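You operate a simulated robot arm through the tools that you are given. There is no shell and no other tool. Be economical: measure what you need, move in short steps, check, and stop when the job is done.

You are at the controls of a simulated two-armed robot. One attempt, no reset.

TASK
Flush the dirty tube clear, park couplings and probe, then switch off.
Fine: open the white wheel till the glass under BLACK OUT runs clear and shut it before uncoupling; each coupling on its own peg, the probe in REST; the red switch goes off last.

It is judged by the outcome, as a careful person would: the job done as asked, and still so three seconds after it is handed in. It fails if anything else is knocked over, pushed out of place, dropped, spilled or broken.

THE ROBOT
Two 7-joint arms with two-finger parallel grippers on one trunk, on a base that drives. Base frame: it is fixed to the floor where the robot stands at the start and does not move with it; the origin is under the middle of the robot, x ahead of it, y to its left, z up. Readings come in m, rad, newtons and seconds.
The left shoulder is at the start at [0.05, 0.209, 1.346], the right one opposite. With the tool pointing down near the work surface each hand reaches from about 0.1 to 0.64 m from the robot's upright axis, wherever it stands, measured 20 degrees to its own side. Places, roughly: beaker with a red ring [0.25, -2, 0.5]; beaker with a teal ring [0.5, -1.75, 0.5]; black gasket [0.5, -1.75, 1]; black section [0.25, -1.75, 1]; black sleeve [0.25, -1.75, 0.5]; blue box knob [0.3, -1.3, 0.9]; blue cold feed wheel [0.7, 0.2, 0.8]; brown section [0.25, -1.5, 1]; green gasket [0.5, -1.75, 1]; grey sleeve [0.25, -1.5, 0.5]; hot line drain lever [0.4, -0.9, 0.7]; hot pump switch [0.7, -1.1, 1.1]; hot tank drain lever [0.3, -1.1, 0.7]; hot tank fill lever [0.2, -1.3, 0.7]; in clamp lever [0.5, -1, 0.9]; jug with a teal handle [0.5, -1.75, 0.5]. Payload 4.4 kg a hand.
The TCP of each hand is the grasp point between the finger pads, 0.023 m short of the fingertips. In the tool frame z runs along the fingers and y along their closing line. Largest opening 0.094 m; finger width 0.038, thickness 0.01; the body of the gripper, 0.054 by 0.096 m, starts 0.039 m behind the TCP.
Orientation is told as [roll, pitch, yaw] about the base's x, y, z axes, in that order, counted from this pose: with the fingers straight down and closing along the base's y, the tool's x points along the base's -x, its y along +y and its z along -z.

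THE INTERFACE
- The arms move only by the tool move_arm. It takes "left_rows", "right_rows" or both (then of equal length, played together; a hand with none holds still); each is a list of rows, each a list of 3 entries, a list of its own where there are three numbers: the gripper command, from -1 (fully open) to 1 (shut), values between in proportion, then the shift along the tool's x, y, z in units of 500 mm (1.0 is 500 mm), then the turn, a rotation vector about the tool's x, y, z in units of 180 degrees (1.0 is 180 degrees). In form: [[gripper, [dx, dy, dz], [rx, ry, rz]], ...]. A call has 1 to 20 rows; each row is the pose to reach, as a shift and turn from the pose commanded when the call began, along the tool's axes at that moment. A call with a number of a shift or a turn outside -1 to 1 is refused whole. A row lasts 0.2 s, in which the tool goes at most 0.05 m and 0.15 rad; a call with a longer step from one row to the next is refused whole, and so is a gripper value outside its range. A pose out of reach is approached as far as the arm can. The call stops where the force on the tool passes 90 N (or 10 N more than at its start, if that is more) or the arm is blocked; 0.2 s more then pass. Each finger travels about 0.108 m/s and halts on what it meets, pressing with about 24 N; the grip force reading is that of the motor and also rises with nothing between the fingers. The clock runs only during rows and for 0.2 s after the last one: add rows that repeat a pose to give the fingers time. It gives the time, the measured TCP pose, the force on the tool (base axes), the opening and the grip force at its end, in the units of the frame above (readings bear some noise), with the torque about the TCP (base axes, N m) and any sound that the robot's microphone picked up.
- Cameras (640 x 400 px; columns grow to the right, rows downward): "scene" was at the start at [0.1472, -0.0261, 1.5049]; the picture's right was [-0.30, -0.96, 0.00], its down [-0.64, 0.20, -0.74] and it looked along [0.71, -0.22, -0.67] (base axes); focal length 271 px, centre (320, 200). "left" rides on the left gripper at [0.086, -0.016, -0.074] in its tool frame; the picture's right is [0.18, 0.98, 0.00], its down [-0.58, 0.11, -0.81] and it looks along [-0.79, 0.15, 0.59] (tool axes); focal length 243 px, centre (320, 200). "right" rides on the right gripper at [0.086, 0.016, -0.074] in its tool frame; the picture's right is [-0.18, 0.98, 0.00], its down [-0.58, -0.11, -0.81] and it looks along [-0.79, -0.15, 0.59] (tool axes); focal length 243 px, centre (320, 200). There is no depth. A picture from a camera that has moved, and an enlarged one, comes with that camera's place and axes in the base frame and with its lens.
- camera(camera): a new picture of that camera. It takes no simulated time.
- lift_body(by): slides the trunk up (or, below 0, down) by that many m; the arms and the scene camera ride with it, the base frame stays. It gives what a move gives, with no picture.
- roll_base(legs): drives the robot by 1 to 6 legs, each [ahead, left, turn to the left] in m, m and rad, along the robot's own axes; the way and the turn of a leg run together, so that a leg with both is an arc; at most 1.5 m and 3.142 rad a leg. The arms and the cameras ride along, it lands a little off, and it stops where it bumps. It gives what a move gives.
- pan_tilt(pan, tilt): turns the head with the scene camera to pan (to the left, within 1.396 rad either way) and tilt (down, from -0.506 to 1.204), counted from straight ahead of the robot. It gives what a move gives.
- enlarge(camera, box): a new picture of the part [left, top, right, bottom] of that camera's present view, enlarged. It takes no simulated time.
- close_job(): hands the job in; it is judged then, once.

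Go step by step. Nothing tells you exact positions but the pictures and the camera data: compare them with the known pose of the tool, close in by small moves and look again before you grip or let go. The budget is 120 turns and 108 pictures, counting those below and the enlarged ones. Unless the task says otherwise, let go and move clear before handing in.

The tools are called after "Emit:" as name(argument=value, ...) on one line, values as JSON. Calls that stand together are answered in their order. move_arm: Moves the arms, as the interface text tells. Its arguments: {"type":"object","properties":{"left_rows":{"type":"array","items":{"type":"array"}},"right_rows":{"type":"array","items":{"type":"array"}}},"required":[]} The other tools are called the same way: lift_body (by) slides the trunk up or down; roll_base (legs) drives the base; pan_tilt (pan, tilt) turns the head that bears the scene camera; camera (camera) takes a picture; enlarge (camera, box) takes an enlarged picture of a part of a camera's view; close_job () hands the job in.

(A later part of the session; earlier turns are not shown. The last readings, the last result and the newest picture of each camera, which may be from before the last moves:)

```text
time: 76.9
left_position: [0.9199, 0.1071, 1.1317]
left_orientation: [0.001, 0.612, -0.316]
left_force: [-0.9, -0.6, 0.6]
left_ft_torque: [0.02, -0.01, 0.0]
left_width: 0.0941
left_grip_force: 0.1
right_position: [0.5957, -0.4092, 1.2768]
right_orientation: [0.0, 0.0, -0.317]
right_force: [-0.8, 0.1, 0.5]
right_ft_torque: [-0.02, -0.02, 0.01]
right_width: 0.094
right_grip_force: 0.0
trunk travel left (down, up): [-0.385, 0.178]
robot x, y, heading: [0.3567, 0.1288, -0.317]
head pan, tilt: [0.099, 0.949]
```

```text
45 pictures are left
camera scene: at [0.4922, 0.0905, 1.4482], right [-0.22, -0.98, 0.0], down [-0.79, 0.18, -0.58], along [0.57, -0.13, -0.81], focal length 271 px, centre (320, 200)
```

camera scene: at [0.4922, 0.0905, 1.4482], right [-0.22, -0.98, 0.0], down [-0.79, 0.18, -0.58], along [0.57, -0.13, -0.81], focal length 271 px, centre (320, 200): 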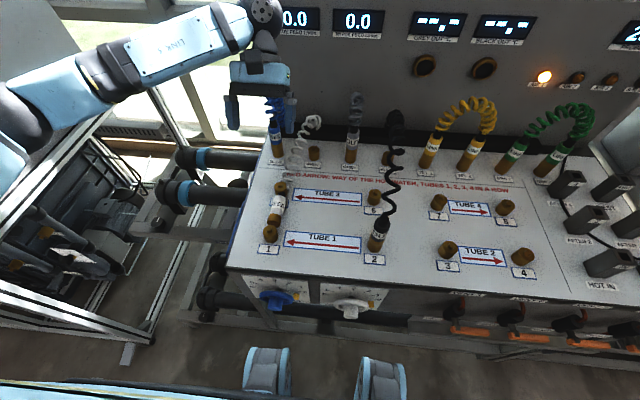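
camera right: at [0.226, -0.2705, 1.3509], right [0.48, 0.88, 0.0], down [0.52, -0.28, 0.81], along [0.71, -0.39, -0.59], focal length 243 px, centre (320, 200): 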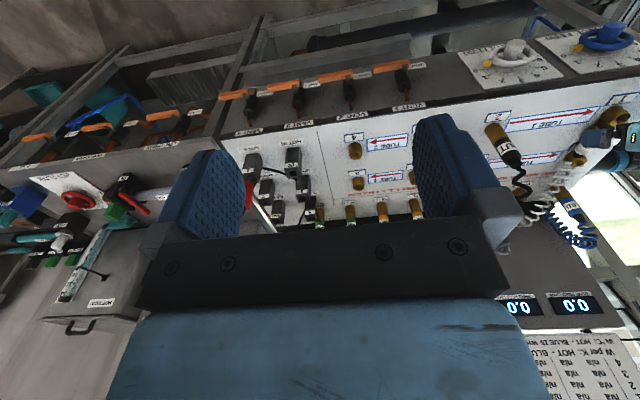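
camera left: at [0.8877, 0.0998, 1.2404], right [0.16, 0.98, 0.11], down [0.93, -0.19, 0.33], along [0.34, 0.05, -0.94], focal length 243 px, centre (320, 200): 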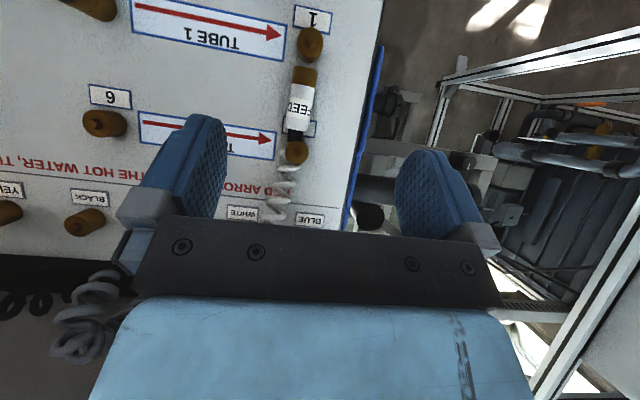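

Cross-checking the two cameras shows the bench top is really at z≈0.872 (not 0.839), which explains the earlier bump. I'll zoom the hand camera on the fallen coupling with corrected heights.

Emit:
enlarge(camera="left", box=[250, 20, 350, 180])

```text
2.50 times, centred on (300, 100) of left
camera zoom: at [0.8877, 0.0998, 1.2404], right [0.16, 0.98, 0.11], down [0.93, -0.19, 0.33], along [0.34, 0.05, -0.94], focal length 606 px, centre (370, 450)
```

zoom: 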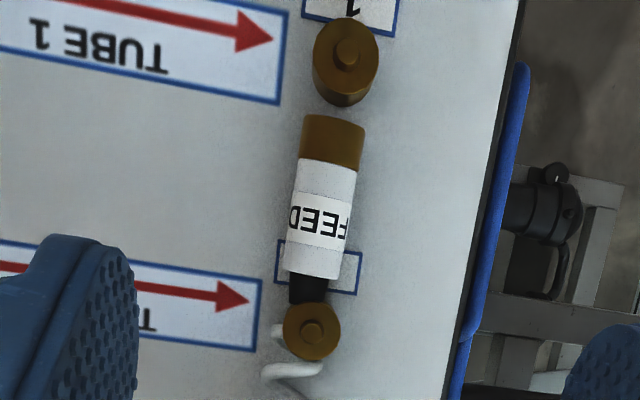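

The coupling lies aligned at u≈0.80, v≈0.379, axis height ≈0.889. I'll descend to just above it with the fingers partly open and check.

Emit:
move_arm(left_rows=[[-1, [0.063, -0.014, 0.044], [0, 0, 0]], [-1, [0.012, -0.014, 0.118], [0, 0, 0]], [-0.8, [-0.04, -0.014, 0.191], [0, 0, 0]], [-0.6, [-0.092, -0.014, 0.265], [0, 0, 0]], [-0.5, [-0.143, -0.014, 0.339], [0, 0, 0]], [-0.5, [-0.143, -0.014, 0.339], [0, 0, 0]]])

Emit:
camera(camera="left")

```text
time: 78.3
left_position: [0.882, 0.1112, 0.9508]
left_orientation: [0.001, 0.611, -0.317]
left_force: [0.1, 0.0, -0.1]
left_ft_torque: [0.02, 0.01, -0.01]
left_width: 0.0703
left_grip_force: 0.1
right_position: [0.5962, -0.4107, 1.2768]
right_orientation: [0.001, -0.001, -0.318]
right_force: [-0.2, -0.4, -0.7]
right_ft_torque: [0.03, -0.03, 0.0]
right_width: 0.094
right_grip_force: 0.1
trunk travel left (down, up): [-0.385, 0.178]
robot x, y, heading: [0.3594, 0.1325, -0.321]
head pan, tilt: [0.099, 0.949]
```

```text
43 pictures are left
camera left: at [0.8511, 0.1046, 1.0607], right [0.16, 0.98, 0.11], down [0.93, -0.19, 0.33], along [0.34, 0.04, -0.94], focal length 243 px, centre (320, 200)
```

left: 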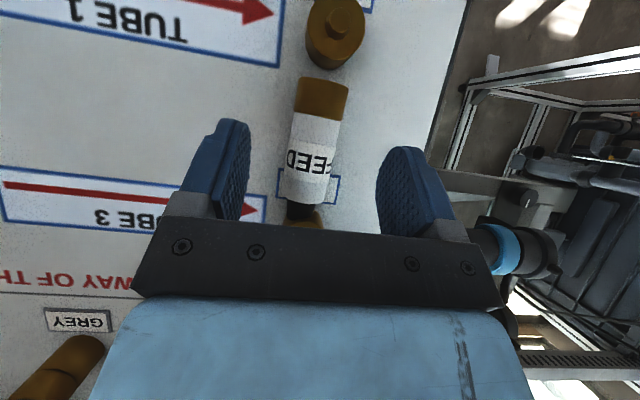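

The sleeve is centred under the hand. I'll go down the last 45 mm and close on it.

Emit:
move_arm(left_rows=[[-0.5, [-0.026, 0.004, 0.037], [0, 0, 0]], [-0.5, [-0.0517, 0.004, 0.0737], [0, 0, 0]], [-0.5, [-0.0517, 0.004, 0.0737], [0, 0, 0]]])

Emit:
move_arm(left_rows=[[0, [0, 0, 0], [0, 0, 0]], [0.3, [0, 0, 0], [0, 0, 0]], [0.6, [0, 0, 0], [0, 0, 0]], [1, [0, 0, 0], [0, 0, 0]], [1, [0, 0, 0], [0, 0, 0]]])

Emit:
camera(camera="left")

```text
time: 79.1
left_position: [0.881, 0.1149, 0.9093]
left_orientation: [-0.001, 0.603, -0.313]
left_force: [7.9, 5.9, 46.3]
left_ft_torque: [0.94, -0.6, -0.45]
left_width: 0.0706
left_grip_force: 0.3
right_position: [0.594, -0.4091, 1.2789]
right_orientation: [0.003, -0.003, -0.317]
right_force: [-0.4, -0.3, -0.1]
right_ft_torque: [0.01, -0.01, 0.02]
right_width: 0.0938
right_grip_force: 0.0
trunk travel left (down, up): [-0.385, 0.178]
robot x, y, heading: [0.3562, 0.1279, -0.317]
head pan, tilt: [0.099, 0.949]
```

```text
time: 80.3
left_position: [0.8818, 0.1142, 0.9082]
left_orientation: [-0.002, 0.601, -0.314]
left_force: [15.5, 17.3, 62.0]
left_ft_torque: [1.51, -0.94, -0.15]
left_width: 0.0663
left_grip_force: 24.0
right_position: [0.5931, -0.4095, 1.2778]
right_orientation: [0.0, -0.004, -0.317]
right_force: [0.2, 0.8, 0.4]
right_ft_torque: [-0.01, 0.01, -0.02]
right_width: 0.0938
right_grip_force: 0.0
trunk travel left (down, up): [-0.385, 0.178]
robot x, y, heading: [0.3597, 0.1264, -0.319]
head pan, tilt: [0.099, 0.949]
```

```text
42 pictures are left
camera left: at [0.8494, 0.1084, 1.0199], right [0.16, 0.98, 0.1], down [0.92, -0.18, 0.34], along [0.35, 0.04, -0.94], focal length 243 px, centre (320, 200)
```

left: 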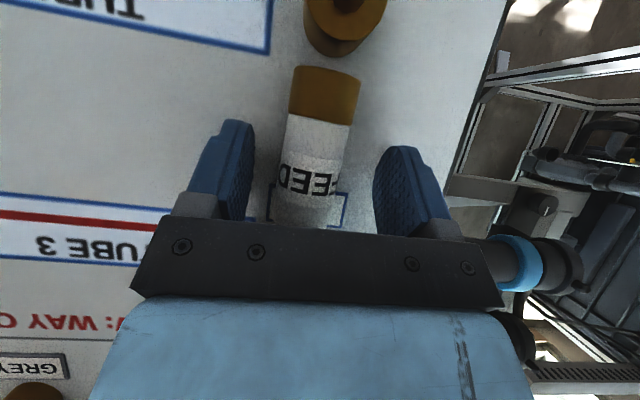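

The fingertips are resting on the bench top and can't close. I'll lift 7 mm and close again.

Emit:
move_arm(left_rows=[[0.2, [0.008, 0, -0.0115], [0, 0, 0]], [0.4, [0.008, 0, -0.0115], [0, 0, 0]], [0.7, [0.008, 0, -0.0115], [0, 0, 0]], [1, [0.008, 0, -0.0115], [0, 0, 0]], [1, [0.008, 0, -0.0115], [0, 0, 0]]])

Emit:
camera(camera="left")

```text
time: 81.5
left_position: [0.8806, 0.1131, 0.9102]
left_orientation: [-0.001, 0.611, -0.315]
left_force: [0.0, -0.4, 0.2]
left_ft_torque: [0.02, -0.01, -0.02]
left_width: 0.0305
left_grip_force: 24.3
right_position: [0.5969, -0.4095, 1.2757]
right_orientation: [0.0, 0.0, -0.318]
right_force: [0.1, -0.4, -0.2]
right_ft_torque: [0.01, -0.02, -0.03]
right_width: 0.0941
right_grip_force: 0.1
trunk travel left (down, up): [-0.385, 0.178]
robot x, y, heading: [0.3543, 0.1302, -0.317]
head pan, tilt: [0.099, 0.949]
```

```text
41 pictures are left
camera left: at [0.8497, 0.1065, 1.0212], right [0.16, 0.98, 0.11], down [0.93, -0.19, 0.33], along [0.34, 0.05, -0.94], focal length 243 px, centre (320, 200)
```

left: 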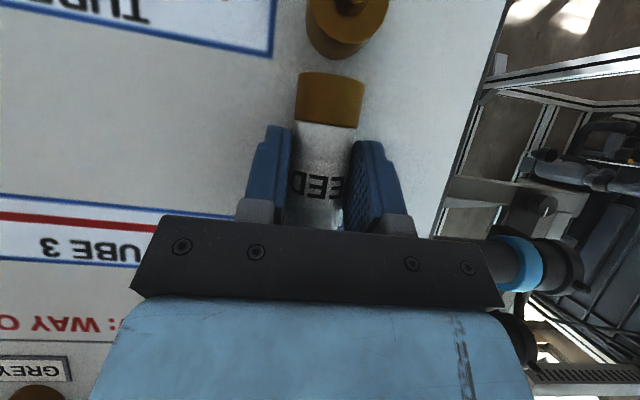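

Gripped at 30 mm. I'll lift straight up 20 cm and look.

Emit:
move_arm(left_rows=[[1, [0.046, 0, -0.065], [0, 0, 0]], [1, [0.092, 0, -0.131], [0, 0, 0]], [1, [0.138, 0, -0.196], [0, 0, 0]], [1, [0.184, 0, -0.262], [0, 0, 0]], [1, [0.23, 0, -0.327], [0, 0, 0]], [1, [0.23, 0, -0.327], [0, 0, 0]]])

Emit:
camera(camera="scene")

```text
time: 82.9
left_position: [0.88, 0.1133, 1.1117]
left_orientation: [0.001, 0.611, -0.317]
left_force: [0.3, -0.3, -1.5]
left_ft_torque: [0.0, 0.01, 0.03]
left_width: 0.0304
left_grip_force: 23.9
right_position: [0.597, -0.4102, 1.2763]
right_orientation: [0.001, 0.0, -0.316]
right_force: [1.1, 0.7, -0.9]
right_ft_torque: [0.02, 0.02, 0.02]
right_width: 0.0939
right_grip_force: 0.1
trunk travel left (down, up): [-0.385, 0.178]
robot x, y, heading: [0.3589, 0.1308, -0.32]
head pan, tilt: [0.099, 0.949]
```

```text
40 pictures are left
camera scene: at [0.493, 0.0904, 1.4481], right [-0.22, -0.98, 0.0], down [-0.79, 0.18, -0.58], along [0.57, -0.13, -0.81], focal length 271 px, centre (320, 200)
```

scene: 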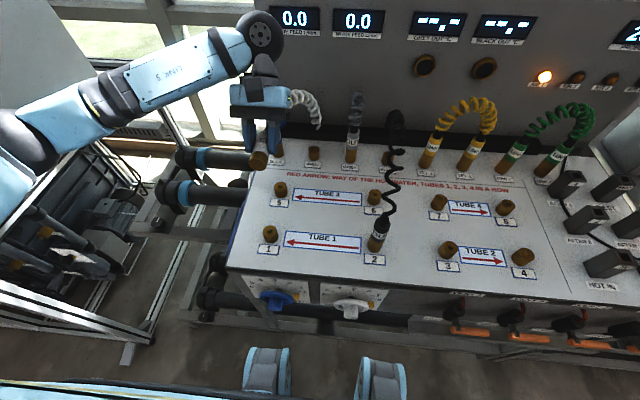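

Lifted cleanly with the hose following. Now I'll tip the hand forward 90° so the coupling hangs upright, socket down.

Emit:
move_arm(left_rows=[[1, [0, 0, 0], [0, -0.045, 0]], [1, [0, 0, 0], [0, -0.09, 0]], [1, [0, 0, 0], [0, -0.135, 0]], [1, [0, 0, 0], [0, -0.18, 0]], [1, [0, 0, 0], [0, -0.225, 0]], [1, [0, 0, 0], [0, -0.27, 0]], [1, [0, 0, 0], [0, -0.315, 0]], [1, [0, 0, 0], [0, -0.36, 0]], [1, [0, 0, 0], [0, -0.405, 0]], [1, [0, 0, 0], [0, -0.45, 0]], [1, [0, 0, 0], [0, -0.495, 0]], [1, [0, 0, 0], [0, -0.5, 0]], [1, [0, 0, 0], [0, -0.5, 0]]])

Emit:
camera(camera="scene")

Emit:
camera(camera="left")

```text
time: 85.7
left_position: [0.8806, 0.1147, 1.1112]
left_orientation: [0.001, -0.961, -0.316]
left_force: [-0.9, -0.1, -0.9]
left_ft_torque: [0.01, 0.03, -0.01]
left_width: 0.0305
left_grip_force: 24.4
right_position: [0.5963, -0.4118, 1.2763]
right_orientation: [0.0, 0.0, -0.318]
right_force: [0.0, -0.1, 0.2]
right_ft_torque: [0.01, -0.01, -0.02]
right_width: 0.0937
right_grip_force: 0.0
trunk travel left (down, up): [-0.385, 0.178]
robot x, y, heading: [0.353, 0.1285, -0.317]
head pan, tilt: [0.099, 0.949]
```

```text
39 pictures are left
camera scene: at [0.4926, 0.0902, 1.4481], right [-0.22, -0.98, 0.0], down [-0.79, 0.18, -0.58], along [0.57, -0.13, -0.81], focal length 271 px, centre (320, 200)
```

scene: 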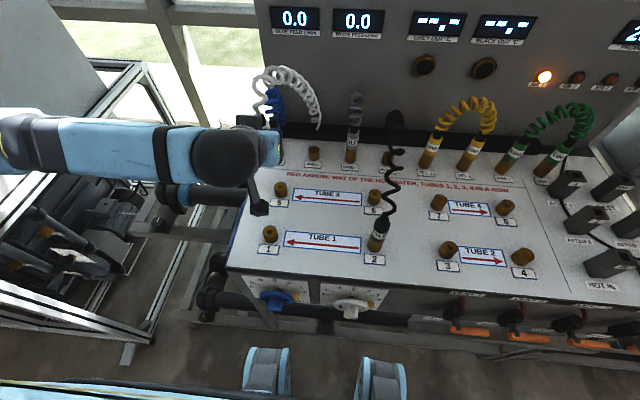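

```text
38 pictures are left
camera left: at [0.7707, 0.1321, 1.0831], right [0.2, 0.97, -0.15], down [-0.28, 0.2, 0.94], along [0.94, -0.15, 0.31], focal length 243 px, centre (320, 200)
```

left: 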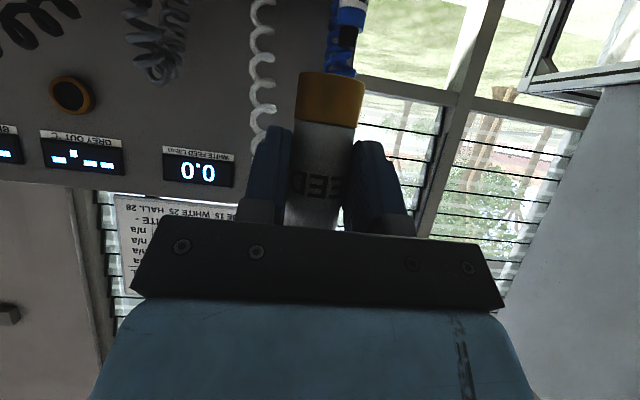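

The white coupling is upright in the grip with its socket about 17 mm ahead of and 50 mm below the TCP. I'll carry it over the WHITE peg and hover.

Emit:
move_arm(left_rows=[[1, [-0.0497, -0.0355, 0.0711], [0, 0, 0]], [1, [-0.0994, -0.071, 0.1422], [0, 0, 0]], [1, [-0.149, -0.1065, 0.2133], [0, 0, 0]], [1, [-0.199, -0.142, 0.2844], [0, 0, 0]], [1, [-0.13, -0.142, 0.3325], [0, 0, 0]], [1, [-0.061, -0.142, 0.3806], [0, 0, 0]], [1, [0.0074, -0.142, 0.4288], [0, 0, 0]], [1, [0.0074, -0.142, 0.4288], [0, 0, 0]]])

Emit:
camera(camera="left")

Emit:
enlarge(camera="scene", box=[240, 110, 380, 200])

```text
time: 87.5
left_position: [1.0227, -0.0077, 0.9849]
left_orientation: [0.001, -0.961, -0.314]
left_force: [0.1, 0.4, -2.5]
left_ft_torque: [-0.04, 0.0, -0.01]
left_width: 0.0305
left_grip_force: 24.4
right_position: [0.5965, -0.4101, 1.2757]
right_orientation: [-0.002, -0.001, -0.318]
right_force: [0.2, -0.2, -0.1]
right_ft_torque: [-0.01, 0.02, 0.02]
right_width: 0.0939
right_grip_force: 0.0
trunk travel left (down, up): [-0.385, 0.178]
robot x, y, heading: [0.3548, 0.1279, -0.321]
head pan, tilt: [0.099, 0.949]
```

```text
37 pictures are left
camera left: at [0.9129, 0.0102, 0.9563], right [0.2, 0.97, -0.15], down [-0.28, 0.21, 0.94], along [0.94, -0.15, 0.31], focal length 243 px, centre (320, 200)
```

left: 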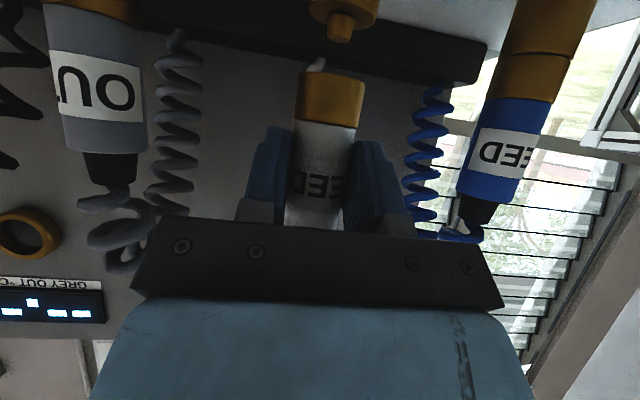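

```text
4.44 times, centred on (310, 155) of scene
camera zoom: at [0.4924, 0.0908, 1.4482], right [-0.22, -0.98, 0.0], down [-0.79, 0.18, -0.58], along [0.57, -0.13, -0.81], focal length 1205 px, centre (364, 400)
```

zoom: 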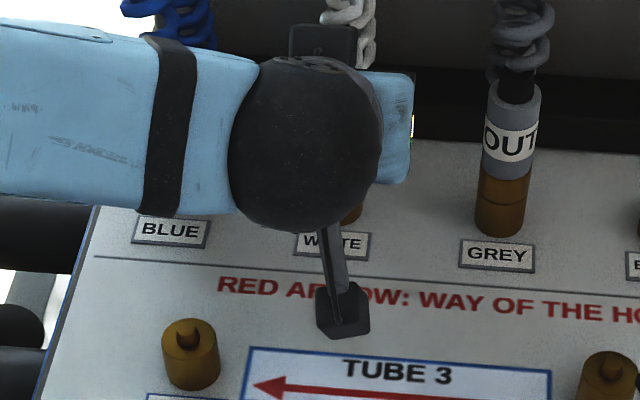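

Hovering over the WHITE peg, the sideways error looks to be about 4 mm. I'll zoom to measure the fore-aft alignment.

Emit:
enlarge(camera="left", box=[270, 0, 410, 130])

```text
3.08 times, centred on (340, 65) of left
camera zoom: at [0.9129, 0.0102, 0.9563], right [0.2, 0.97, -0.15], down [-0.28, 0.21, 0.94], along [0.94, -0.15, 0.31], focal length 746 px, centre (258, 615)
```

zoom: 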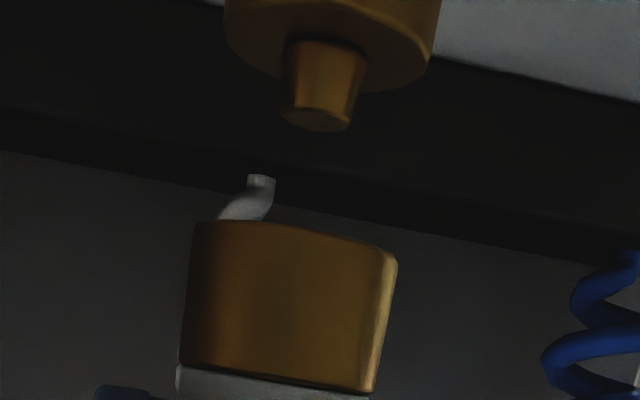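

The peg is about 7 mm further back than the socket and well aligned sideways. I'll correct that and lower 18 mm, then look again.

Emit:
move_arm(left_rows=[[1, [-0.008, 0.003, 0.0115], [0, 0, 0]], [1, [0.007, 0.003, 0.0218], [0, 0, 0]], [1, [0.0215, 0.003, 0.032], [0, 0, 0]], [1, [0.0215, 0.003, 0.032], [0, 0, 0]]])

Emit:
enlarge(camera="left", box=[270, 0, 410, 130])

```text
time: 88.5
left_position: [1.0306, -0.0091, 0.968]
left_orientation: [-0.002, -0.958, -0.315]
left_force: [0.7, -0.7, -0.7]
left_ft_torque: [-0.02, 0.01, 0.0]
left_width: 0.0306
left_grip_force: 23.8
right_position: [0.5968, -0.411, 1.2762]
right_orientation: [0.0, 0.002, -0.318]
right_force: [0.8, -0.5, 0.0]
right_ft_torque: [0.0, -0.02, 0.04]
right_width: 0.0943
right_grip_force: 0.1
trunk travel left (down, up): [-0.385, 0.178]
robot x, y, heading: [0.3563, 0.1302, -0.316]
head pan, tilt: [0.099, 0.949]
```

```text
3.08 times, centred on (340, 65) of left
camera zoom: at [0.9206, 0.0096, 0.9391], right [0.2, 0.97, -0.15], down [-0.28, 0.2, 0.94], along [0.94, -0.15, 0.31], focal length 746 px, centre (258, 615)
```

zoom: 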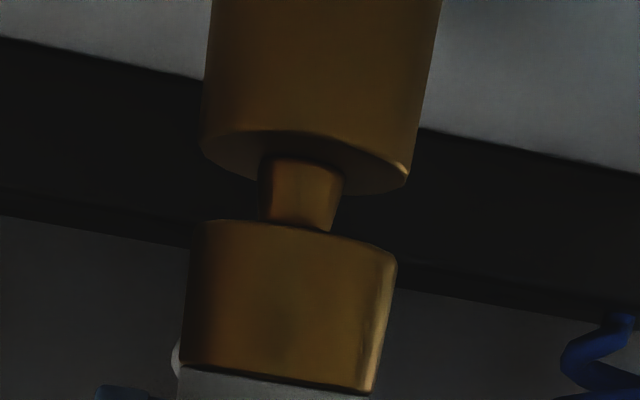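

The socket sits right over the nipple now. I'll lower it onto the peg in small steps and watch the force.

Emit:
move_arm(left_rows=[[1, [0.004, 0, 0.008], [0, 0, 0]], [1, [0.0105, 0, 0.0125], [0, 0, 0]], [1, [0.017, 0, 0.017], [0, 0, 0]], [1, [0.021, 0, 0.02], [0, 0, 0]], [1, [0.021, 0, 0.02], [0, 0, 0]]])

Emit:
enlarge(camera="left", box=[270, 0, 410, 130])

```text
time: 89.7
left_position: [1.0322, -0.0095, 0.9565]
left_orientation: [-0.001, -0.963, -0.315]
left_force: [4.3, -0.5, 19.6]
left_ft_torque: [0.01, -0.37, 0.14]
left_width: 0.0309
left_grip_force: 24.3
right_position: [0.5943, -0.411, 1.2777]
right_orientation: [0.001, -0.002, -0.316]
right_force: [0.0, -0.2, 0.1]
right_ft_torque: [0.0, 0.01, -0.01]
right_width: 0.0941
right_grip_force: 0.0
trunk travel left (down, up): [-0.385, 0.178]
robot x, y, heading: [0.3596, 0.1275, -0.32]
head pan, tilt: [0.099, 0.949]
```

```text
3.08 times, centred on (340, 65) of left
camera zoom: at [0.9226, 0.0097, 0.9274], right [0.2, 0.97, -0.15], down [-0.28, 0.21, 0.94], along [0.94, -0.15, 0.31], focal length 746 px, centre (258, 615)
```

zoom: 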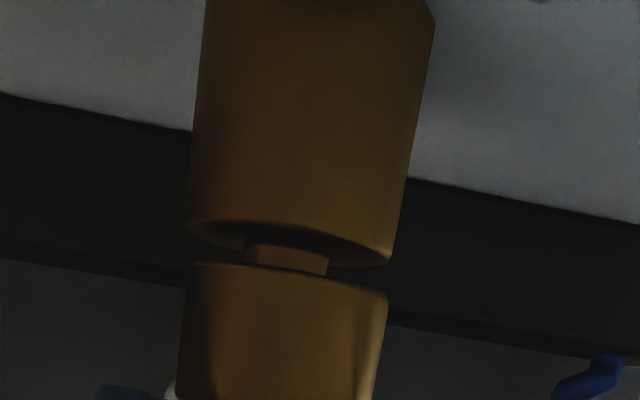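

The nipple is about halfway into the socket. I'll push down a few millimetres more to seat it.

Emit:
move_arm(left_rows=[[1, [0.004, 0, 0.003], [0, 0, 0]], [1, [0.008, 0, 0.0056], [0, 0, 0]], [1, [0.012, 0, 0.0084], [0, 0, 0]], [1, [0.016, 0, 0.0112], [0, 0, 0]], [1, [0.016, 0, 0.0112], [0, 0, 0]]])

Emit:
enlarge(camera="left", box=[270, 0, 410, 130])

```text
time: 90.9
left_position: [1.03, -0.0088, 0.9448]
left_orientation: [0.001, -0.964, -0.315]
left_force: [0.7, 1.9, 19.5]
left_ft_torque: [-0.05, -0.31, 0.08]
left_width: 0.0305
left_grip_force: 23.5
right_position: [0.5943, -0.4114, 1.2776]
right_orientation: [0.001, 0.0, -0.317]
right_force: [-0.5, -0.8, -0.2]
right_ft_torque: [-0.01, 0.02, 0.0]
right_width: 0.094
right_grip_force: 0.1
trunk travel left (down, up): [-0.385, 0.178]
robot x, y, heading: [0.3566, 0.1317, -0.316]
head pan, tilt: [0.099, 0.949]
```

```text
3.08 times, centred on (340, 65) of left
camera zoom: at [0.9213, 0.0102, 0.9168], right [0.21, 0.97, -0.15], down [-0.28, 0.21, 0.94], along [0.94, -0.15, 0.31], focal length 746 px, centre (258, 615)
```

zoom: 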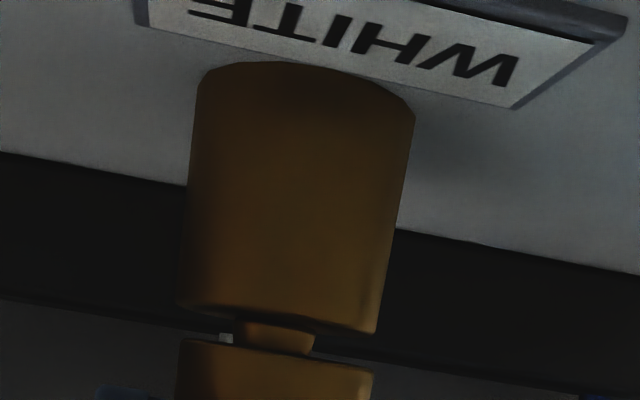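

The coupling stopped with about 5 mm to go, slipping in the grip at ~20 N, and the load is centred on it. I'll ease the fingers open a few millimetres, keeping them around it, and see whether it settles.

Emit:
move_arm(left_rows=[[0.25, [0, 0, 0], [0, 0, 0]], [0.25, [0, 0, 0], [0, 0, 0]], [0.25, [0, 0, 0], [0, 0, 0]]])

Emit:
camera(camera="left")

Emit:
camera(camera="right")

```text
time: 91.7
left_position: [1.0317, -0.0091, 0.9434]
left_orientation: [-0.001, -0.96, -0.315]
left_force: [0.4, -0.8, 0.1]
left_ft_torque: [0.03, 0.0, 0.0]
left_width: 0.0352
left_grip_force: 0.0
right_position: [0.5963, -0.4111, 1.2757]
right_orientation: [0.0, 0.0, -0.316]
right_force: [0.5, -0.4, 0.3]
right_ft_torque: [0.02, 0.02, 0.02]
right_width: 0.0942
right_grip_force: 0.1
trunk travel left (down, up): [-0.385, 0.178]
robot x, y, heading: [0.3604, 0.1287, -0.323]
head pan, tilt: [0.099, 0.949]
```

```text
31 pictures are left
camera left: at [0.9228, 0.0101, 0.9149], right [0.2, 0.97, -0.15], down [-0.28, 0.2, 0.94], along [0.94, -0.15, 0.31], focal length 243 px, centre (320, 200)
```

left: 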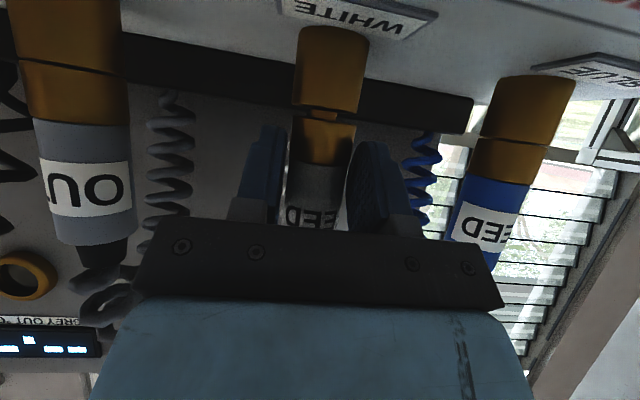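

```text
30 pictures are left
camera right: at [0.5199, -0.368, 1.35], right [0.48, 0.88, 0.0], down [0.52, -0.29, 0.81], along [0.71, -0.39, -0.59], focal length 243 px, centre (320, 200)
```

right: 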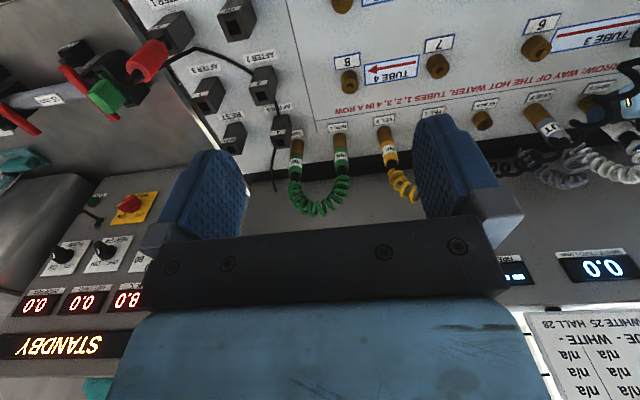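

It's standing on the nipple. I'll zoom in to see the gap.

Emit:
enlarge(camera="left", box=[270, 20, 410, 150])

```text
3.08 times, centred on (340, 85) of left
camera zoom: at [0.9228, 0.0101, 0.9149], right [0.2, 0.97, -0.15], down [-0.28, 0.2, 0.94], along [0.94, -0.15, 0.31], focal length 746 px, centre (258, 554)
```

zoom: 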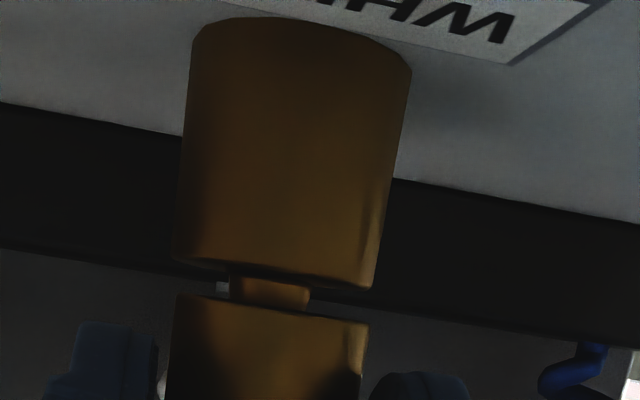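

The gap remains, so it needs a firmer push. I'll open, raise the fingers to the black cap and close around it, ready to press down on the sleeve's shoulder.

Emit:
move_arm(left_rows=[[-0.1, [0, 0, 0], [0, 0, 0]], [-0.1, [0, 0, 0], [0, 0, 0]], [-0.1, [-0.066, 0, -0.046], [0, 0, 0]], [-0.1, [-0.1468, 0, -0.0797], [0, 0, 0]], [-0.1, [-0.1468, 0, -0.0797], [0, 0, 0]]])

Emit:
camera(camera="left")

Emit:
enlarge(camera="scene", box=[240, 90, 380, 180])

```text
time: 92.9
left_position: [1.0426, -0.0121, 1.0263]
left_orientation: [0.002, -0.96, -0.315]
left_force: [0.1, 0.5, -0.3]
left_ft_torque: [0.01, 0.02, -0.01]
left_width: 0.0519
left_grip_force: 0.1
right_position: [0.597, -0.4107, 1.2771]
right_orientation: [0.0, 0.0, -0.318]
right_force: [0.0, 0.0, 0.7]
right_ft_torque: [-0.01, 0.0, 0.0]
right_width: 0.094
right_grip_force: 0.1
trunk travel left (down, up): [-0.385, 0.178]
robot x, y, heading: [0.3565, 0.1264, -0.323]
head pan, tilt: [0.099, 0.949]
```

```text
28 pictures are left
camera left: at [0.9329, 0.006, 0.998], right [0.2, 0.97, -0.15], down [-0.28, 0.2, 0.94], along [0.94, -0.15, 0.31], focal length 243 px, centre (320, 200)
```

left: 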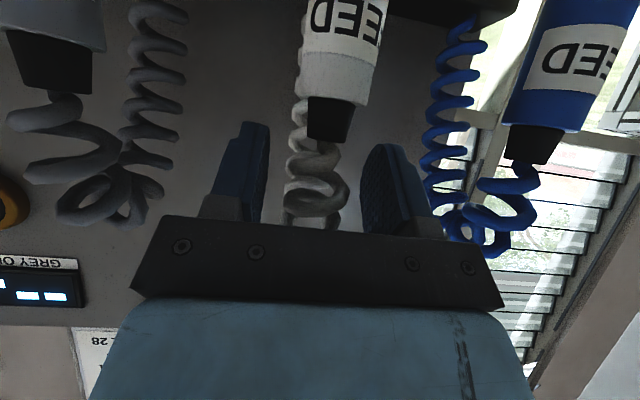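

```text
4.44 times, centred on (310, 135) of scene
camera zoom: at [0.4929, 0.0902, 1.4481], right [-0.22, -0.98, 0.0], down [-0.79, 0.18, -0.58], along [0.57, -0.13, -0.81], focal length 1205 px, centre (364, 489)
```

zoom: 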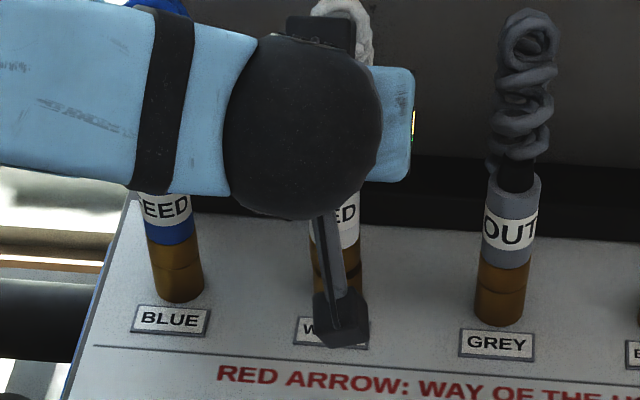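

The coupling stands upright with the cap between my fingers. I'll drop slightly, close around the cap, then press down on the shoulder.

Emit:
move_arm(left_rows=[[-0.1, [0.0123, 0.003, 0.0086], [0, 0, 0]], [0.3, [0.0123, 0.003, 0.0086], [0, 0, 0]], [0.6, [0.0123, 0.003, 0.0086], [0, 0, 0]], [1, [0.0123, 0.003, 0.0086], [0, 0, 0]], [1, [0.0205, 0.003, 0.0143], [0, 0, 0]], [1, [0.0287, 0.003, 0.02], [0, 0, 0]], [1, [0.0328, 0.003, 0.023], [0, 0, 0]], [1, [0.0328, 0.003, 0.023], [0, 0, 0]]])

Emit:
enlarge(camera="scene", box=[240, 90, 380, 180])

Emit:
camera(camera="left")

```text
time: 94.7
left_position: [1.0402, -0.011, 1.01]
left_orientation: [-0.001, -0.964, -0.318]
left_force: [0.6, -8.2, 20.2]
left_ft_torque: [-0.22, -0.17, -0.02]
left_width: 0.0302
left_grip_force: 24.1
right_position: [0.5945, -0.4123, 1.2759]
right_orientation: [0.002, -0.003, -0.315]
right_force: [-0.1, 0.2, 1.0]
right_ft_torque: [0.05, 0.02, -0.02]
right_width: 0.0939
right_grip_force: 0.0
trunk travel left (down, up): [-0.385, 0.178]
robot x, y, heading: [0.3578, 0.1266, -0.324]
head pan, tilt: [0.099, 0.949]
```

```text
4.44 times, centred on (310, 135) of scene
camera zoom: at [0.49, 0.0897, 1.4485], right [-0.22, -0.98, 0.0], down [-0.79, 0.18, -0.58], along [0.57, -0.13, -0.81], focal length 1205 px, centre (364, 489)
```

zoom: 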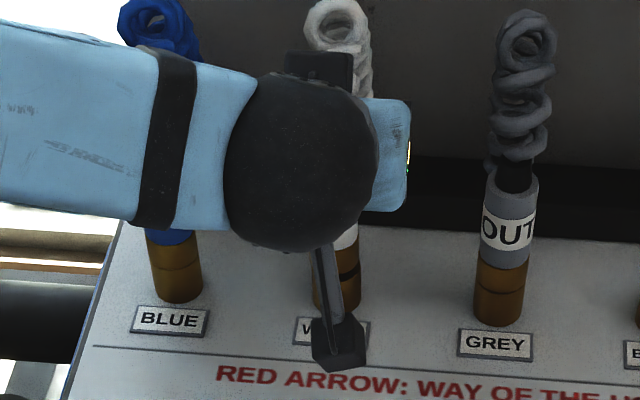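

```text
25 pictures are left
camera left: at [0.9317, 0.0071, 0.9805], right [0.21, 0.97, -0.15], down [-0.28, 0.21, 0.94], along [0.94, -0.15, 0.31], focal length 243 px, centre (320, 200)
```

left: 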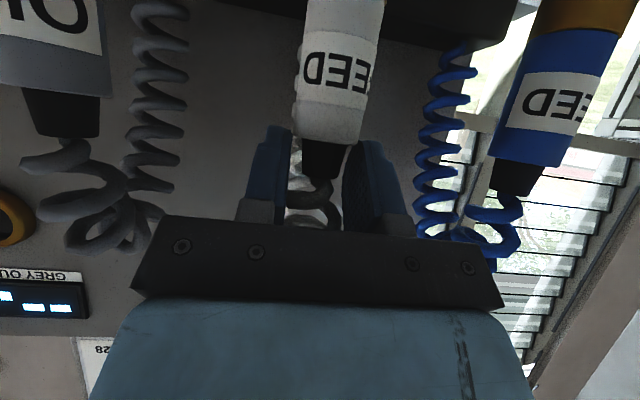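

The fingers slid over the sleeve instead of pressing on the shoulder. I'll open, rise above the cap, shut the fingers and press down on the cap's top.

Emit:
move_arm(left_rows=[[-0.1, [0, 0, 0], [0, 0, 0]], [-0.1, [0, 0, 0], [0, 0, 0]], [-0.1, [-0.0655, 0.003, -0.0458], [0, 0, 0]], [0.3, [-0.0655, 0.003, -0.0458], [0, 0, 0]], [1, [-0.0655, 0.003, -0.0458], [0, 0, 0]], [1, [-0.0655, 0.003, -0.0458], [0, 0, 0]], [1, [-0.0492, 0.003, -0.0344], [0, 0, 0]], [1, [-0.041, 0.003, -0.0287], [0, 0, 0]], [1, [-0.0352, 0.003, -0.0246], [0, 0, 0]], [1, [-0.0295, 0.003, -0.0206], [0, 0, 0]], [1, [-0.0245, 0.003, -0.0172], [0, 0, 0]], [1, [-0.0245, 0.003, -0.0172], [0, 0, 0]]])

Emit:
camera(camera="left")

```text
time: 97.3
left_position: [1.0437, -0.0077, 1.022]
left_orientation: [-0.002, -0.961, -0.315]
left_force: [-0.8, 0.3, -0.8]
left_ft_torque: [-0.03, -0.01, 0.01]
left_width: 0.0
left_grip_force: 23.6
right_position: [0.5954, -0.41, 1.2766]
right_orientation: [0.001, 0.0, -0.317]
right_force: [0.6, -1.2, 0.4]
right_ft_torque: [0.0, 0.02, 0.01]
right_width: 0.0941
right_grip_force: 0.1
trunk travel left (down, up): [-0.385, 0.178]
robot x, y, heading: [0.3583, 0.1303, -0.318]
head pan, tilt: [0.099, 0.949]
```

```text
24 pictures are left
camera left: at [0.9332, 0.0099, 0.9934], right [0.2, 0.97, -0.15], down [-0.28, 0.2, 0.94], along [0.94, -0.15, 0.31], focal length 243 px, centre (320, 200)
```

left: 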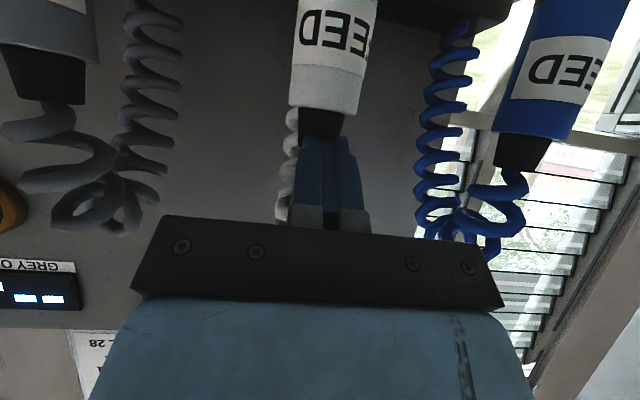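

No contact force yet, since the fingertips are tapered. I'll continue pressing down slowly until resistance builds.

Emit:
move_arm(left_rows=[[1, [0.0041, 0, 0.0029], [0, 0, 0]], [1, [0.0082, 0, 0.0057], [0, 0, 0]], [1, [0.0123, 0, 0.0086], [0, 0, 0]], [1, [0.0164, 0, 0.0115], [0, 0, 0]], [1, [0.0205, 0, 0.0143], [0, 0, 0]], [1, [0.0246, 0, 0.0172], [0, 0, 0]], [1, [0.0246, 0, 0.0172], [0, 0, 0]]])

Emit:
camera(camera="left")

```text
time: 98.9
left_position: [1.0422, -0.0084, 1.0168]
left_orientation: [-0.006, -0.978, -0.308]
left_force: [8.2, 4.5, 55.9]
left_ft_torque: [0.02, -0.69, -0.07]
left_width: 0.0
left_grip_force: 24.6
right_position: [0.5916, -0.4076, 1.2792]
right_orientation: [0.002, -0.006, -0.317]
right_force: [-1.0, 0.5, 0.1]
right_ft_torque: [-0.02, 0.01, -0.01]
right_width: 0.094
right_grip_force: 0.0
trunk travel left (down, up): [-0.385, 0.178]
robot x, y, heading: [0.3596, 0.127, -0.322]
head pan, tilt: [0.099, 0.949]
```

```text
23 pictures are left
camera left: at [0.9328, 0.0098, 0.9876], right [0.2, 0.97, -0.16], down [-0.29, 0.21, 0.93], along [0.93, -0.15, 0.33], focal length 243 px, centre (320, 200)
```

left: 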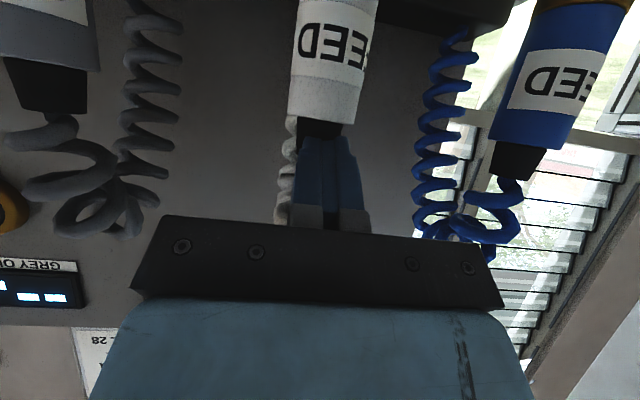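

56 N on top didn't seat it, so it is probably slightly cocked on the nipple. I'll re-grip the sleeve and work it down with a gentle wiggle.

Emit:
move_arm(left_rows=[[1, [-0.049, 0, -0.0344], [0, 0, 0]], [0, [-0.037, 0, -0.0516], [0, 0, 0]], [-0.1, [-0.037, 0, -0.0516], [0, 0, 0]], [-0.1, [-0.037, 0, -0.0516], [0, 0, 0]], [-0.1, [0.037, 0, 0.0], [0, 0, 0]], [-0.1, [0.11, 0, 0.0516], [0, 0, 0]], [-0.1, [0.11, 0, 0.0516], [0, 0, 0]], [0.4, [0.11, 0, 0.0516], [0, 0, 0]], [1, [0.11, 0, 0.0516], [0, 0, 0]], [1, [0.11, 0, 0.0516], [0, 0, 0]]])

Emit:
move_arm(left_rows=[[1, [0.0041, 0, 0.0029], [0, 0.012, 0]], [1, [0.0082, 0, 0.0057], [0, -0.012, 0]], [1, [0.0066, 0, 0.0098], [0, 0, 0]], [1, [0.0139, 0, 0.0045], [0, 0, 0]], [1, [0.0123, 0.006, 0.0086], [0, 0, 0]], [1, [0.0143, -0.006, 0.01], [0, 0, 0]], [1, [0.0164, 0, 0.0115], [0, 0.012, 0]], [1, [0.0185, 0, 0.0129], [0, -0.012, 0]], [1, [0.0185, 0, 0.0129], [0.012, 0, 0]], [1, [0.0185, 0, 0.0129], [-0.012, 0, 0]], [1, [0.0185, 0, 0.0129], [0, 0, 0]]])

Emit:
enlarge(camera="left", box=[270, 20, 410, 150])

```text
time: 101.1
left_position: [1.0314, -0.0082, 0.9454]
left_orientation: [-0.003, -0.959, -0.317]
left_force: [-3.1, -4.7, -0.2]
left_ft_torque: [-0.06, 0.05, -0.07]
left_width: 0.0303
left_grip_force: 24.0
right_position: [0.5951, -0.4106, 1.2755]
right_orientation: [0.001, 0.001, -0.317]
right_force: [-0.6, -1.1, 0.1]
right_ft_torque: [0.01, -0.02, -0.01]
right_width: 0.0941
right_grip_force: 0.1
trunk travel left (down, up): [-0.385, 0.178]
robot x, y, heading: [0.3594, 0.1271, -0.316]
head pan, tilt: [0.099, 0.949]
```

```text
time: 103.5
left_position: [1.0295, -0.0077, 0.9355]
left_orientation: [0.001, -0.959, -0.318]
left_force: [-15.4, -19.8, 3.5]
left_ft_torque: [-0.55, 0.29, -0.18]
left_width: 0.0307
left_grip_force: 24.2
right_position: [0.5936, -0.4117, 1.2768]
right_orientation: [0.003, -0.001, -0.318]
right_force: [-0.2, 0.2, -0.3]
right_ft_torque: [-0.02, 0.03, -0.01]
right_width: 0.094
right_grip_force: 0.1
trunk travel left (down, up): [-0.385, 0.178]
robot x, y, heading: [0.3567, 0.1298, -0.318]
head pan, tilt: [0.099, 0.949]
```

```text
3.08 times, centred on (340, 85) of left
camera zoom: at [0.9203, 0.011, 0.9078], right [0.21, 0.97, -0.15], down [-0.28, 0.2, 0.94], along [0.94, -0.15, 0.31], focal length 746 px, centre (258, 554)
```

zoom: 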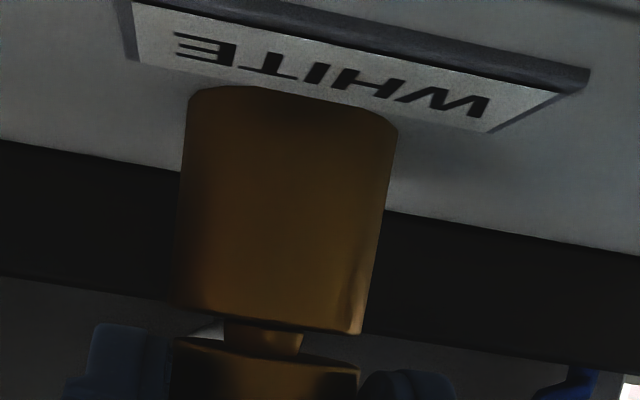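

The side forces show the nipple is engaged but side-loaded toward my right. I'll relieve that by shifting about 2 mm right and 1 mm back, then push down.

Emit:
move_arm(left_rows=[[1, [0.001, -0.005, -0.0016], [0, 0, 0]], [1, [0.001, -0.005, -0.0016], [0, 0, 0]]])

Emit:
move_arm(left_rows=[[1, [0.0041, 0, 0.0029], [0, 0, 0]], [1, [0.0082, 0, 0.0057], [0, 0, 0]], [1, [0.0123, 0, 0.0086], [0, 0, 0]], [1, [0.0123, 0, 0.0086], [0, 0, 0]]])

```text
time: 104.1
left_position: [1.0287, -0.0068, 0.936]
left_orientation: [0.007, -0.96, -0.318]
left_force: [-13.4, -9.2, 1.6]
left_ft_torque: [-0.27, 0.5, -0.28]
left_width: 0.0307
left_grip_force: 23.9
right_position: [0.5952, -0.4116, 1.2772]
right_orientation: [0.003, -0.002, -0.317]
right_force: [-0.2, 0.0, 0.3]
right_ft_torque: [-0.02, 0.0, -0.01]
right_width: 0.0939
right_grip_force: 0.0
trunk travel left (down, up): [-0.385, 0.178]
robot x, y, heading: [0.3586, 0.124, -0.317]
head pan, tilt: [0.099, 0.949]
```

```text
time: 105.1
left_position: [1.0283, -0.0086, 0.9345]
left_orientation: [0.0, -0.97, -0.314]
left_force: [-4.1, -7.4, 37.8]
left_ft_torque: [-1.05, -0.08, 0.13]
left_width: 0.0309
left_grip_force: 23.9
right_position: [0.5928, -0.4101, 1.2781]
right_orientation: [0.002, -0.005, -0.318]
right_force: [-0.2, 0.0, 0.3]
right_ft_torque: [-0.03, 0.01, 0.01]
right_width: 0.0939
right_grip_force: 0.0
trunk travel left (down, up): [-0.385, 0.178]
robot x, y, heading: [0.3592, 0.13, -0.319]
head pan, tilt: [0.099, 0.949]
```

A fingertip has now reached the stub, so I'll release and back away upward to inspect the coupling's tilt from two sides.

Emit:
move_arm(left_rows=[[0.2, [0, 0, 0], [0, 0, 0]], [-0.1, [0, 0, 0], [0, 0, 0]], [-0.1, [-0.01, 0, -0.008], [0, 0, 0]], [-0.1, [0.05, 0, -0.09], [0, 0, 0]], [-0.1, [0.05, 0, -0.18], [0, 0, 0]], [-0.1, [0.03, 0, -0.27], [0, 0, 0]], [-0.1, [-0.03, 0, -0.34], [0, 0, 0]]])

Emit:
enlarge(camera="right", box=[520, 60, 640, 180])

Emit:
enlarge(camera="scene", box=[250, 100, 370, 180])

```text
refused: row 4 steps farther than a row can; nothing moved
```

```text
3.33 times, centred on (580, 120) of right
camera zoom: at [0.5147, -0.3678, 1.3514], right [0.48, 0.88, 0.0], down [0.51, -0.29, 0.81], along [0.71, -0.39, -0.59], focal length 809 px, centre (-547, 467)
```

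zoom: 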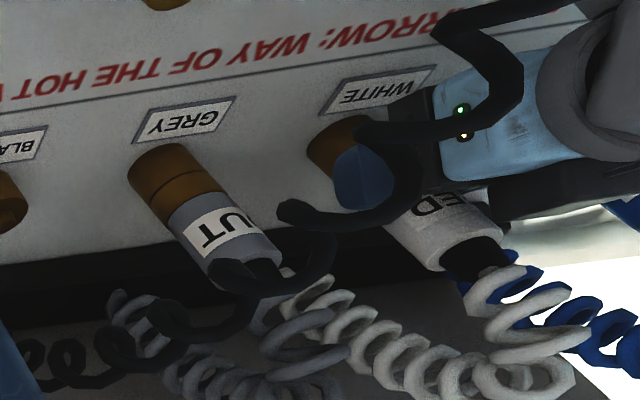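

```text
5.00 times, centred on (310, 140) of scene
camera zoom: at [0.4872, 0.0904, 1.4491], right [-0.22, -0.98, 0.0], down [-0.79, 0.18, -0.59], along [0.57, -0.13, -0.81], focal length 1356 px, centre (370, 500)
```

zoom: 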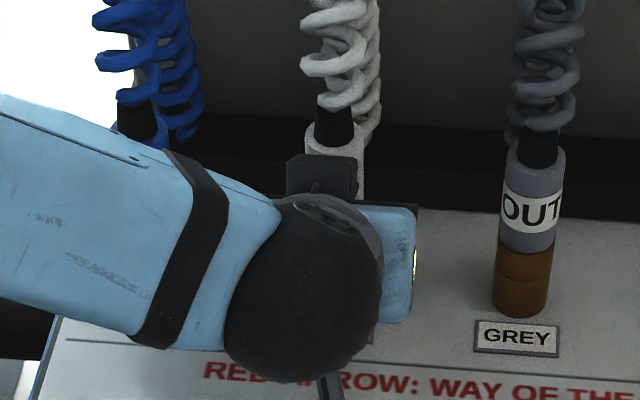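

The coupling looks upright from the side. I'll release and rise clear with properly sized steps, then press again more centrally on the cap.

Emit:
move_arm(left_rows=[[0.2, [0, 0, 0], [0, 0, 0]], [-0.1, [0, 0, 0], [0, 0, 0]], [-0.1, [-0.07, 0, -0.049], [0, 0, 0]], [-0.1, [-0.14, 0, -0.098], [0, 0, 0]], [-0.1, [-0.2, 0, -0.14], [0, 0, 0]], [0.4, [-0.2, 0, -0.14], [0, 0, 0]], [1, [-0.2, 0, -0.14], [0, 0, 0]], [1, [-0.2, 0, -0.14], [0, 0, 0]]])

```text
time: 106.9
left_position: [1.031, -0.0031, 1.0492]
left_orientation: [0.001, -0.961, -0.317]
left_force: [0.8, -0.5, -1.0]
left_ft_torque: [0.0, -0.01, 0.0]
left_width: 0.0
left_grip_force: 23.9
right_position: [0.5963, -0.4104, 1.2769]
right_orientation: [0.0, 0.0, -0.317]
right_force: [-0.3, 0.6, 0.2]
right_ft_torque: [0.01, -0.01, -0.01]
right_width: 0.0938
right_grip_force: 0.0
trunk travel left (down, up): [-0.385, 0.178]
robot x, y, heading: [0.3606, 0.1318, -0.314]
head pan, tilt: [0.099, 0.949]
```

Now I'll press down on the cap a bit nearer its centre, with a tiny sideways wiggle under load.

Emit:
move_arm(left_rows=[[1, [0.0322, -0.006, 0.0446], [0, 0, 0]], [1, [0.042, -0.006, 0.0515], [0, 0, 0]], [1, [0.047, -0.006, 0.055], [0, 0, 0]], [1, [0.052, -0.006, 0.0585], [0, 0, 0]], [1, [0.057, -0.006, 0.062], [0, 0, 0]], [1, [0.0595, -0.002, 0.0637], [0, 0, 0]], [1, [0.0595, -0.01, 0.0637], [0, 0, 0]], [1, [0.0595, -0.006, 0.0637], [0, 0, 0]], [1, [0.0635, -0.006, 0.058], [0, 0, 0]], [1, [0.0645, -0.006, 0.0672], [0, 0, 0]], [1, [0.0645, -0.006, 0.0672], [0, 0, 0]]])

Emit:
camera(camera="left")

```text
time: 109.3
left_position: [1.0358, -0.0144, 1.0125]
left_orientation: [-0.005, -0.971, -0.311]
left_force: [2.2, 2.9, 50.3]
left_ft_torque: [0.0, -0.52, 0.07]
left_width: 0.0001
left_grip_force: 24.1
right_position: [0.5916, -0.4092, 1.279]
right_orientation: [0.002, -0.005, -0.317]
right_force: [-0.4, -0.7, -1.1]
right_ft_torque: [0.03, 0.0, -0.01]
right_width: 0.0937
right_grip_force: 0.0
trunk travel left (down, up): [-0.385, 0.178]
robot x, y, heading: [0.3572, 0.1281, -0.321]
head pan, tilt: [0.099, 0.949]
```

```text
19 pictures are left
camera left: at [0.9269, 0.0043, 0.984], right [0.21, 0.97, -0.16], down [-0.29, 0.21, 0.93], along [0.94, -0.15, 0.32], focal length 243 px, centre (320, 200)
```

left: 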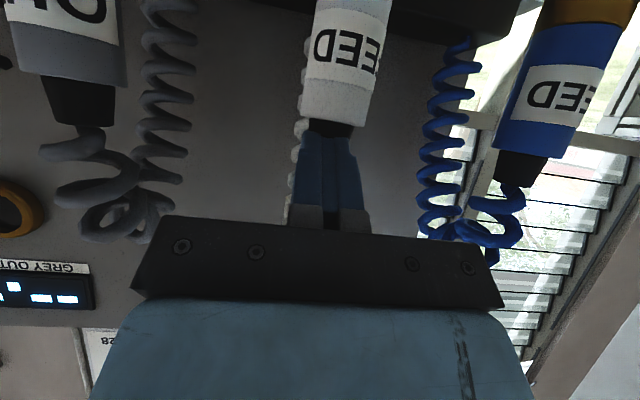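

The sleeve end now lines up with the seated blue and grey ones, so it looks seated. I'll lift off, draw back and check from above.

Emit:
move_arm(left_rows=[[1, [-0.08, 0, -0.056], [0, 0, 0]], [1, [-0.16, 0, -0.112], [0, 0, 0]], [1, [-0.22, 0, -0.16], [0, 0, 0]], [1, [-0.163, 0, -0.24], [0, 0, 0]], [1, [-0.106, 0, -0.32], [0, 0, 0]], [1, [-0.05, 0, -0.4], [0, 0, 0]], [-0.1, [0.007, 0, -0.48], [0, 0, 0]], [-0.1, [0.063, 0, -0.56], [0, 0, 0]], [-0.1, [0.12, 0, -0.64], [0, 0, 0]], [-0.1, [0.12, 0, -0.64], [0, 0, 0]]])

Emit:
enlarge(camera="scene", box=[230, 100, 430, 260])

```text
time: 111.5
left_position: [0.756, 0.0829, 1.1376]
left_orientation: [-0.001, -0.959, -0.314]
left_force: [-0.3, -0.3, -0.1]
left_ft_torque: [0.03, -0.03, 0.03]
left_width: 0.0519
left_grip_force: 0.0
right_position: [0.5972, -0.4112, 1.2765]
right_orientation: [0.001, 0.001, -0.317]
right_force: [0.7, -0.1, 0.1]
right_ft_torque: [0.01, -0.01, -0.01]
right_width: 0.094
right_grip_force: 0.1
trunk travel left (down, up): [-0.385, 0.178]
robot x, y, heading: [0.3579, 0.1308, -0.318]
head pan, tilt: [0.099, 0.949]
```

```text
2.50 times, centred on (330, 180) of scene
camera zoom: at [0.4932, 0.0906, 1.4481], right [-0.22, -0.98, 0.0], down [-0.79, 0.18, -0.58], along [0.57, -0.13, -0.81], focal length 678 px, centre (295, 250)
```

zoom: 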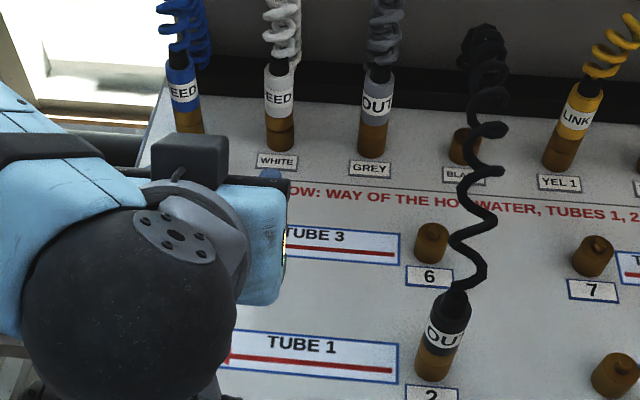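

White is properly parked on its peg. For the black coupling I'll back off a little and shift right so the left arm reaches port 2 comfortably.

Emit:
roll_base(legs=[[-0.12, 0, 0], [0, -0.172, 0]])

```text
time: 114.5
left_position: [0.5921, -0.0407, 1.1386]
left_orientation: [0.0, -0.961, -0.314]
left_force: [-0.2, -0.2, 0.6]
left_ft_torque: [0.0, 0.01, 0.03]
left_width: 0.0518
left_grip_force: 0.1
right_position: [0.4325, -0.5335, 1.2755]
right_orientation: [0.0, 0.0, -0.318]
right_force: [0.8, 0.3, 0.1]
right_ft_torque: [-0.02, 0.03, -0.03]
right_width: 0.0941
right_grip_force: 0.0
trunk travel left (down, up): [-0.385, 0.178]
robot x, y, heading: [0.1914, 0.0056, -0.321]
head pan, tilt: [0.099, 0.949]
```

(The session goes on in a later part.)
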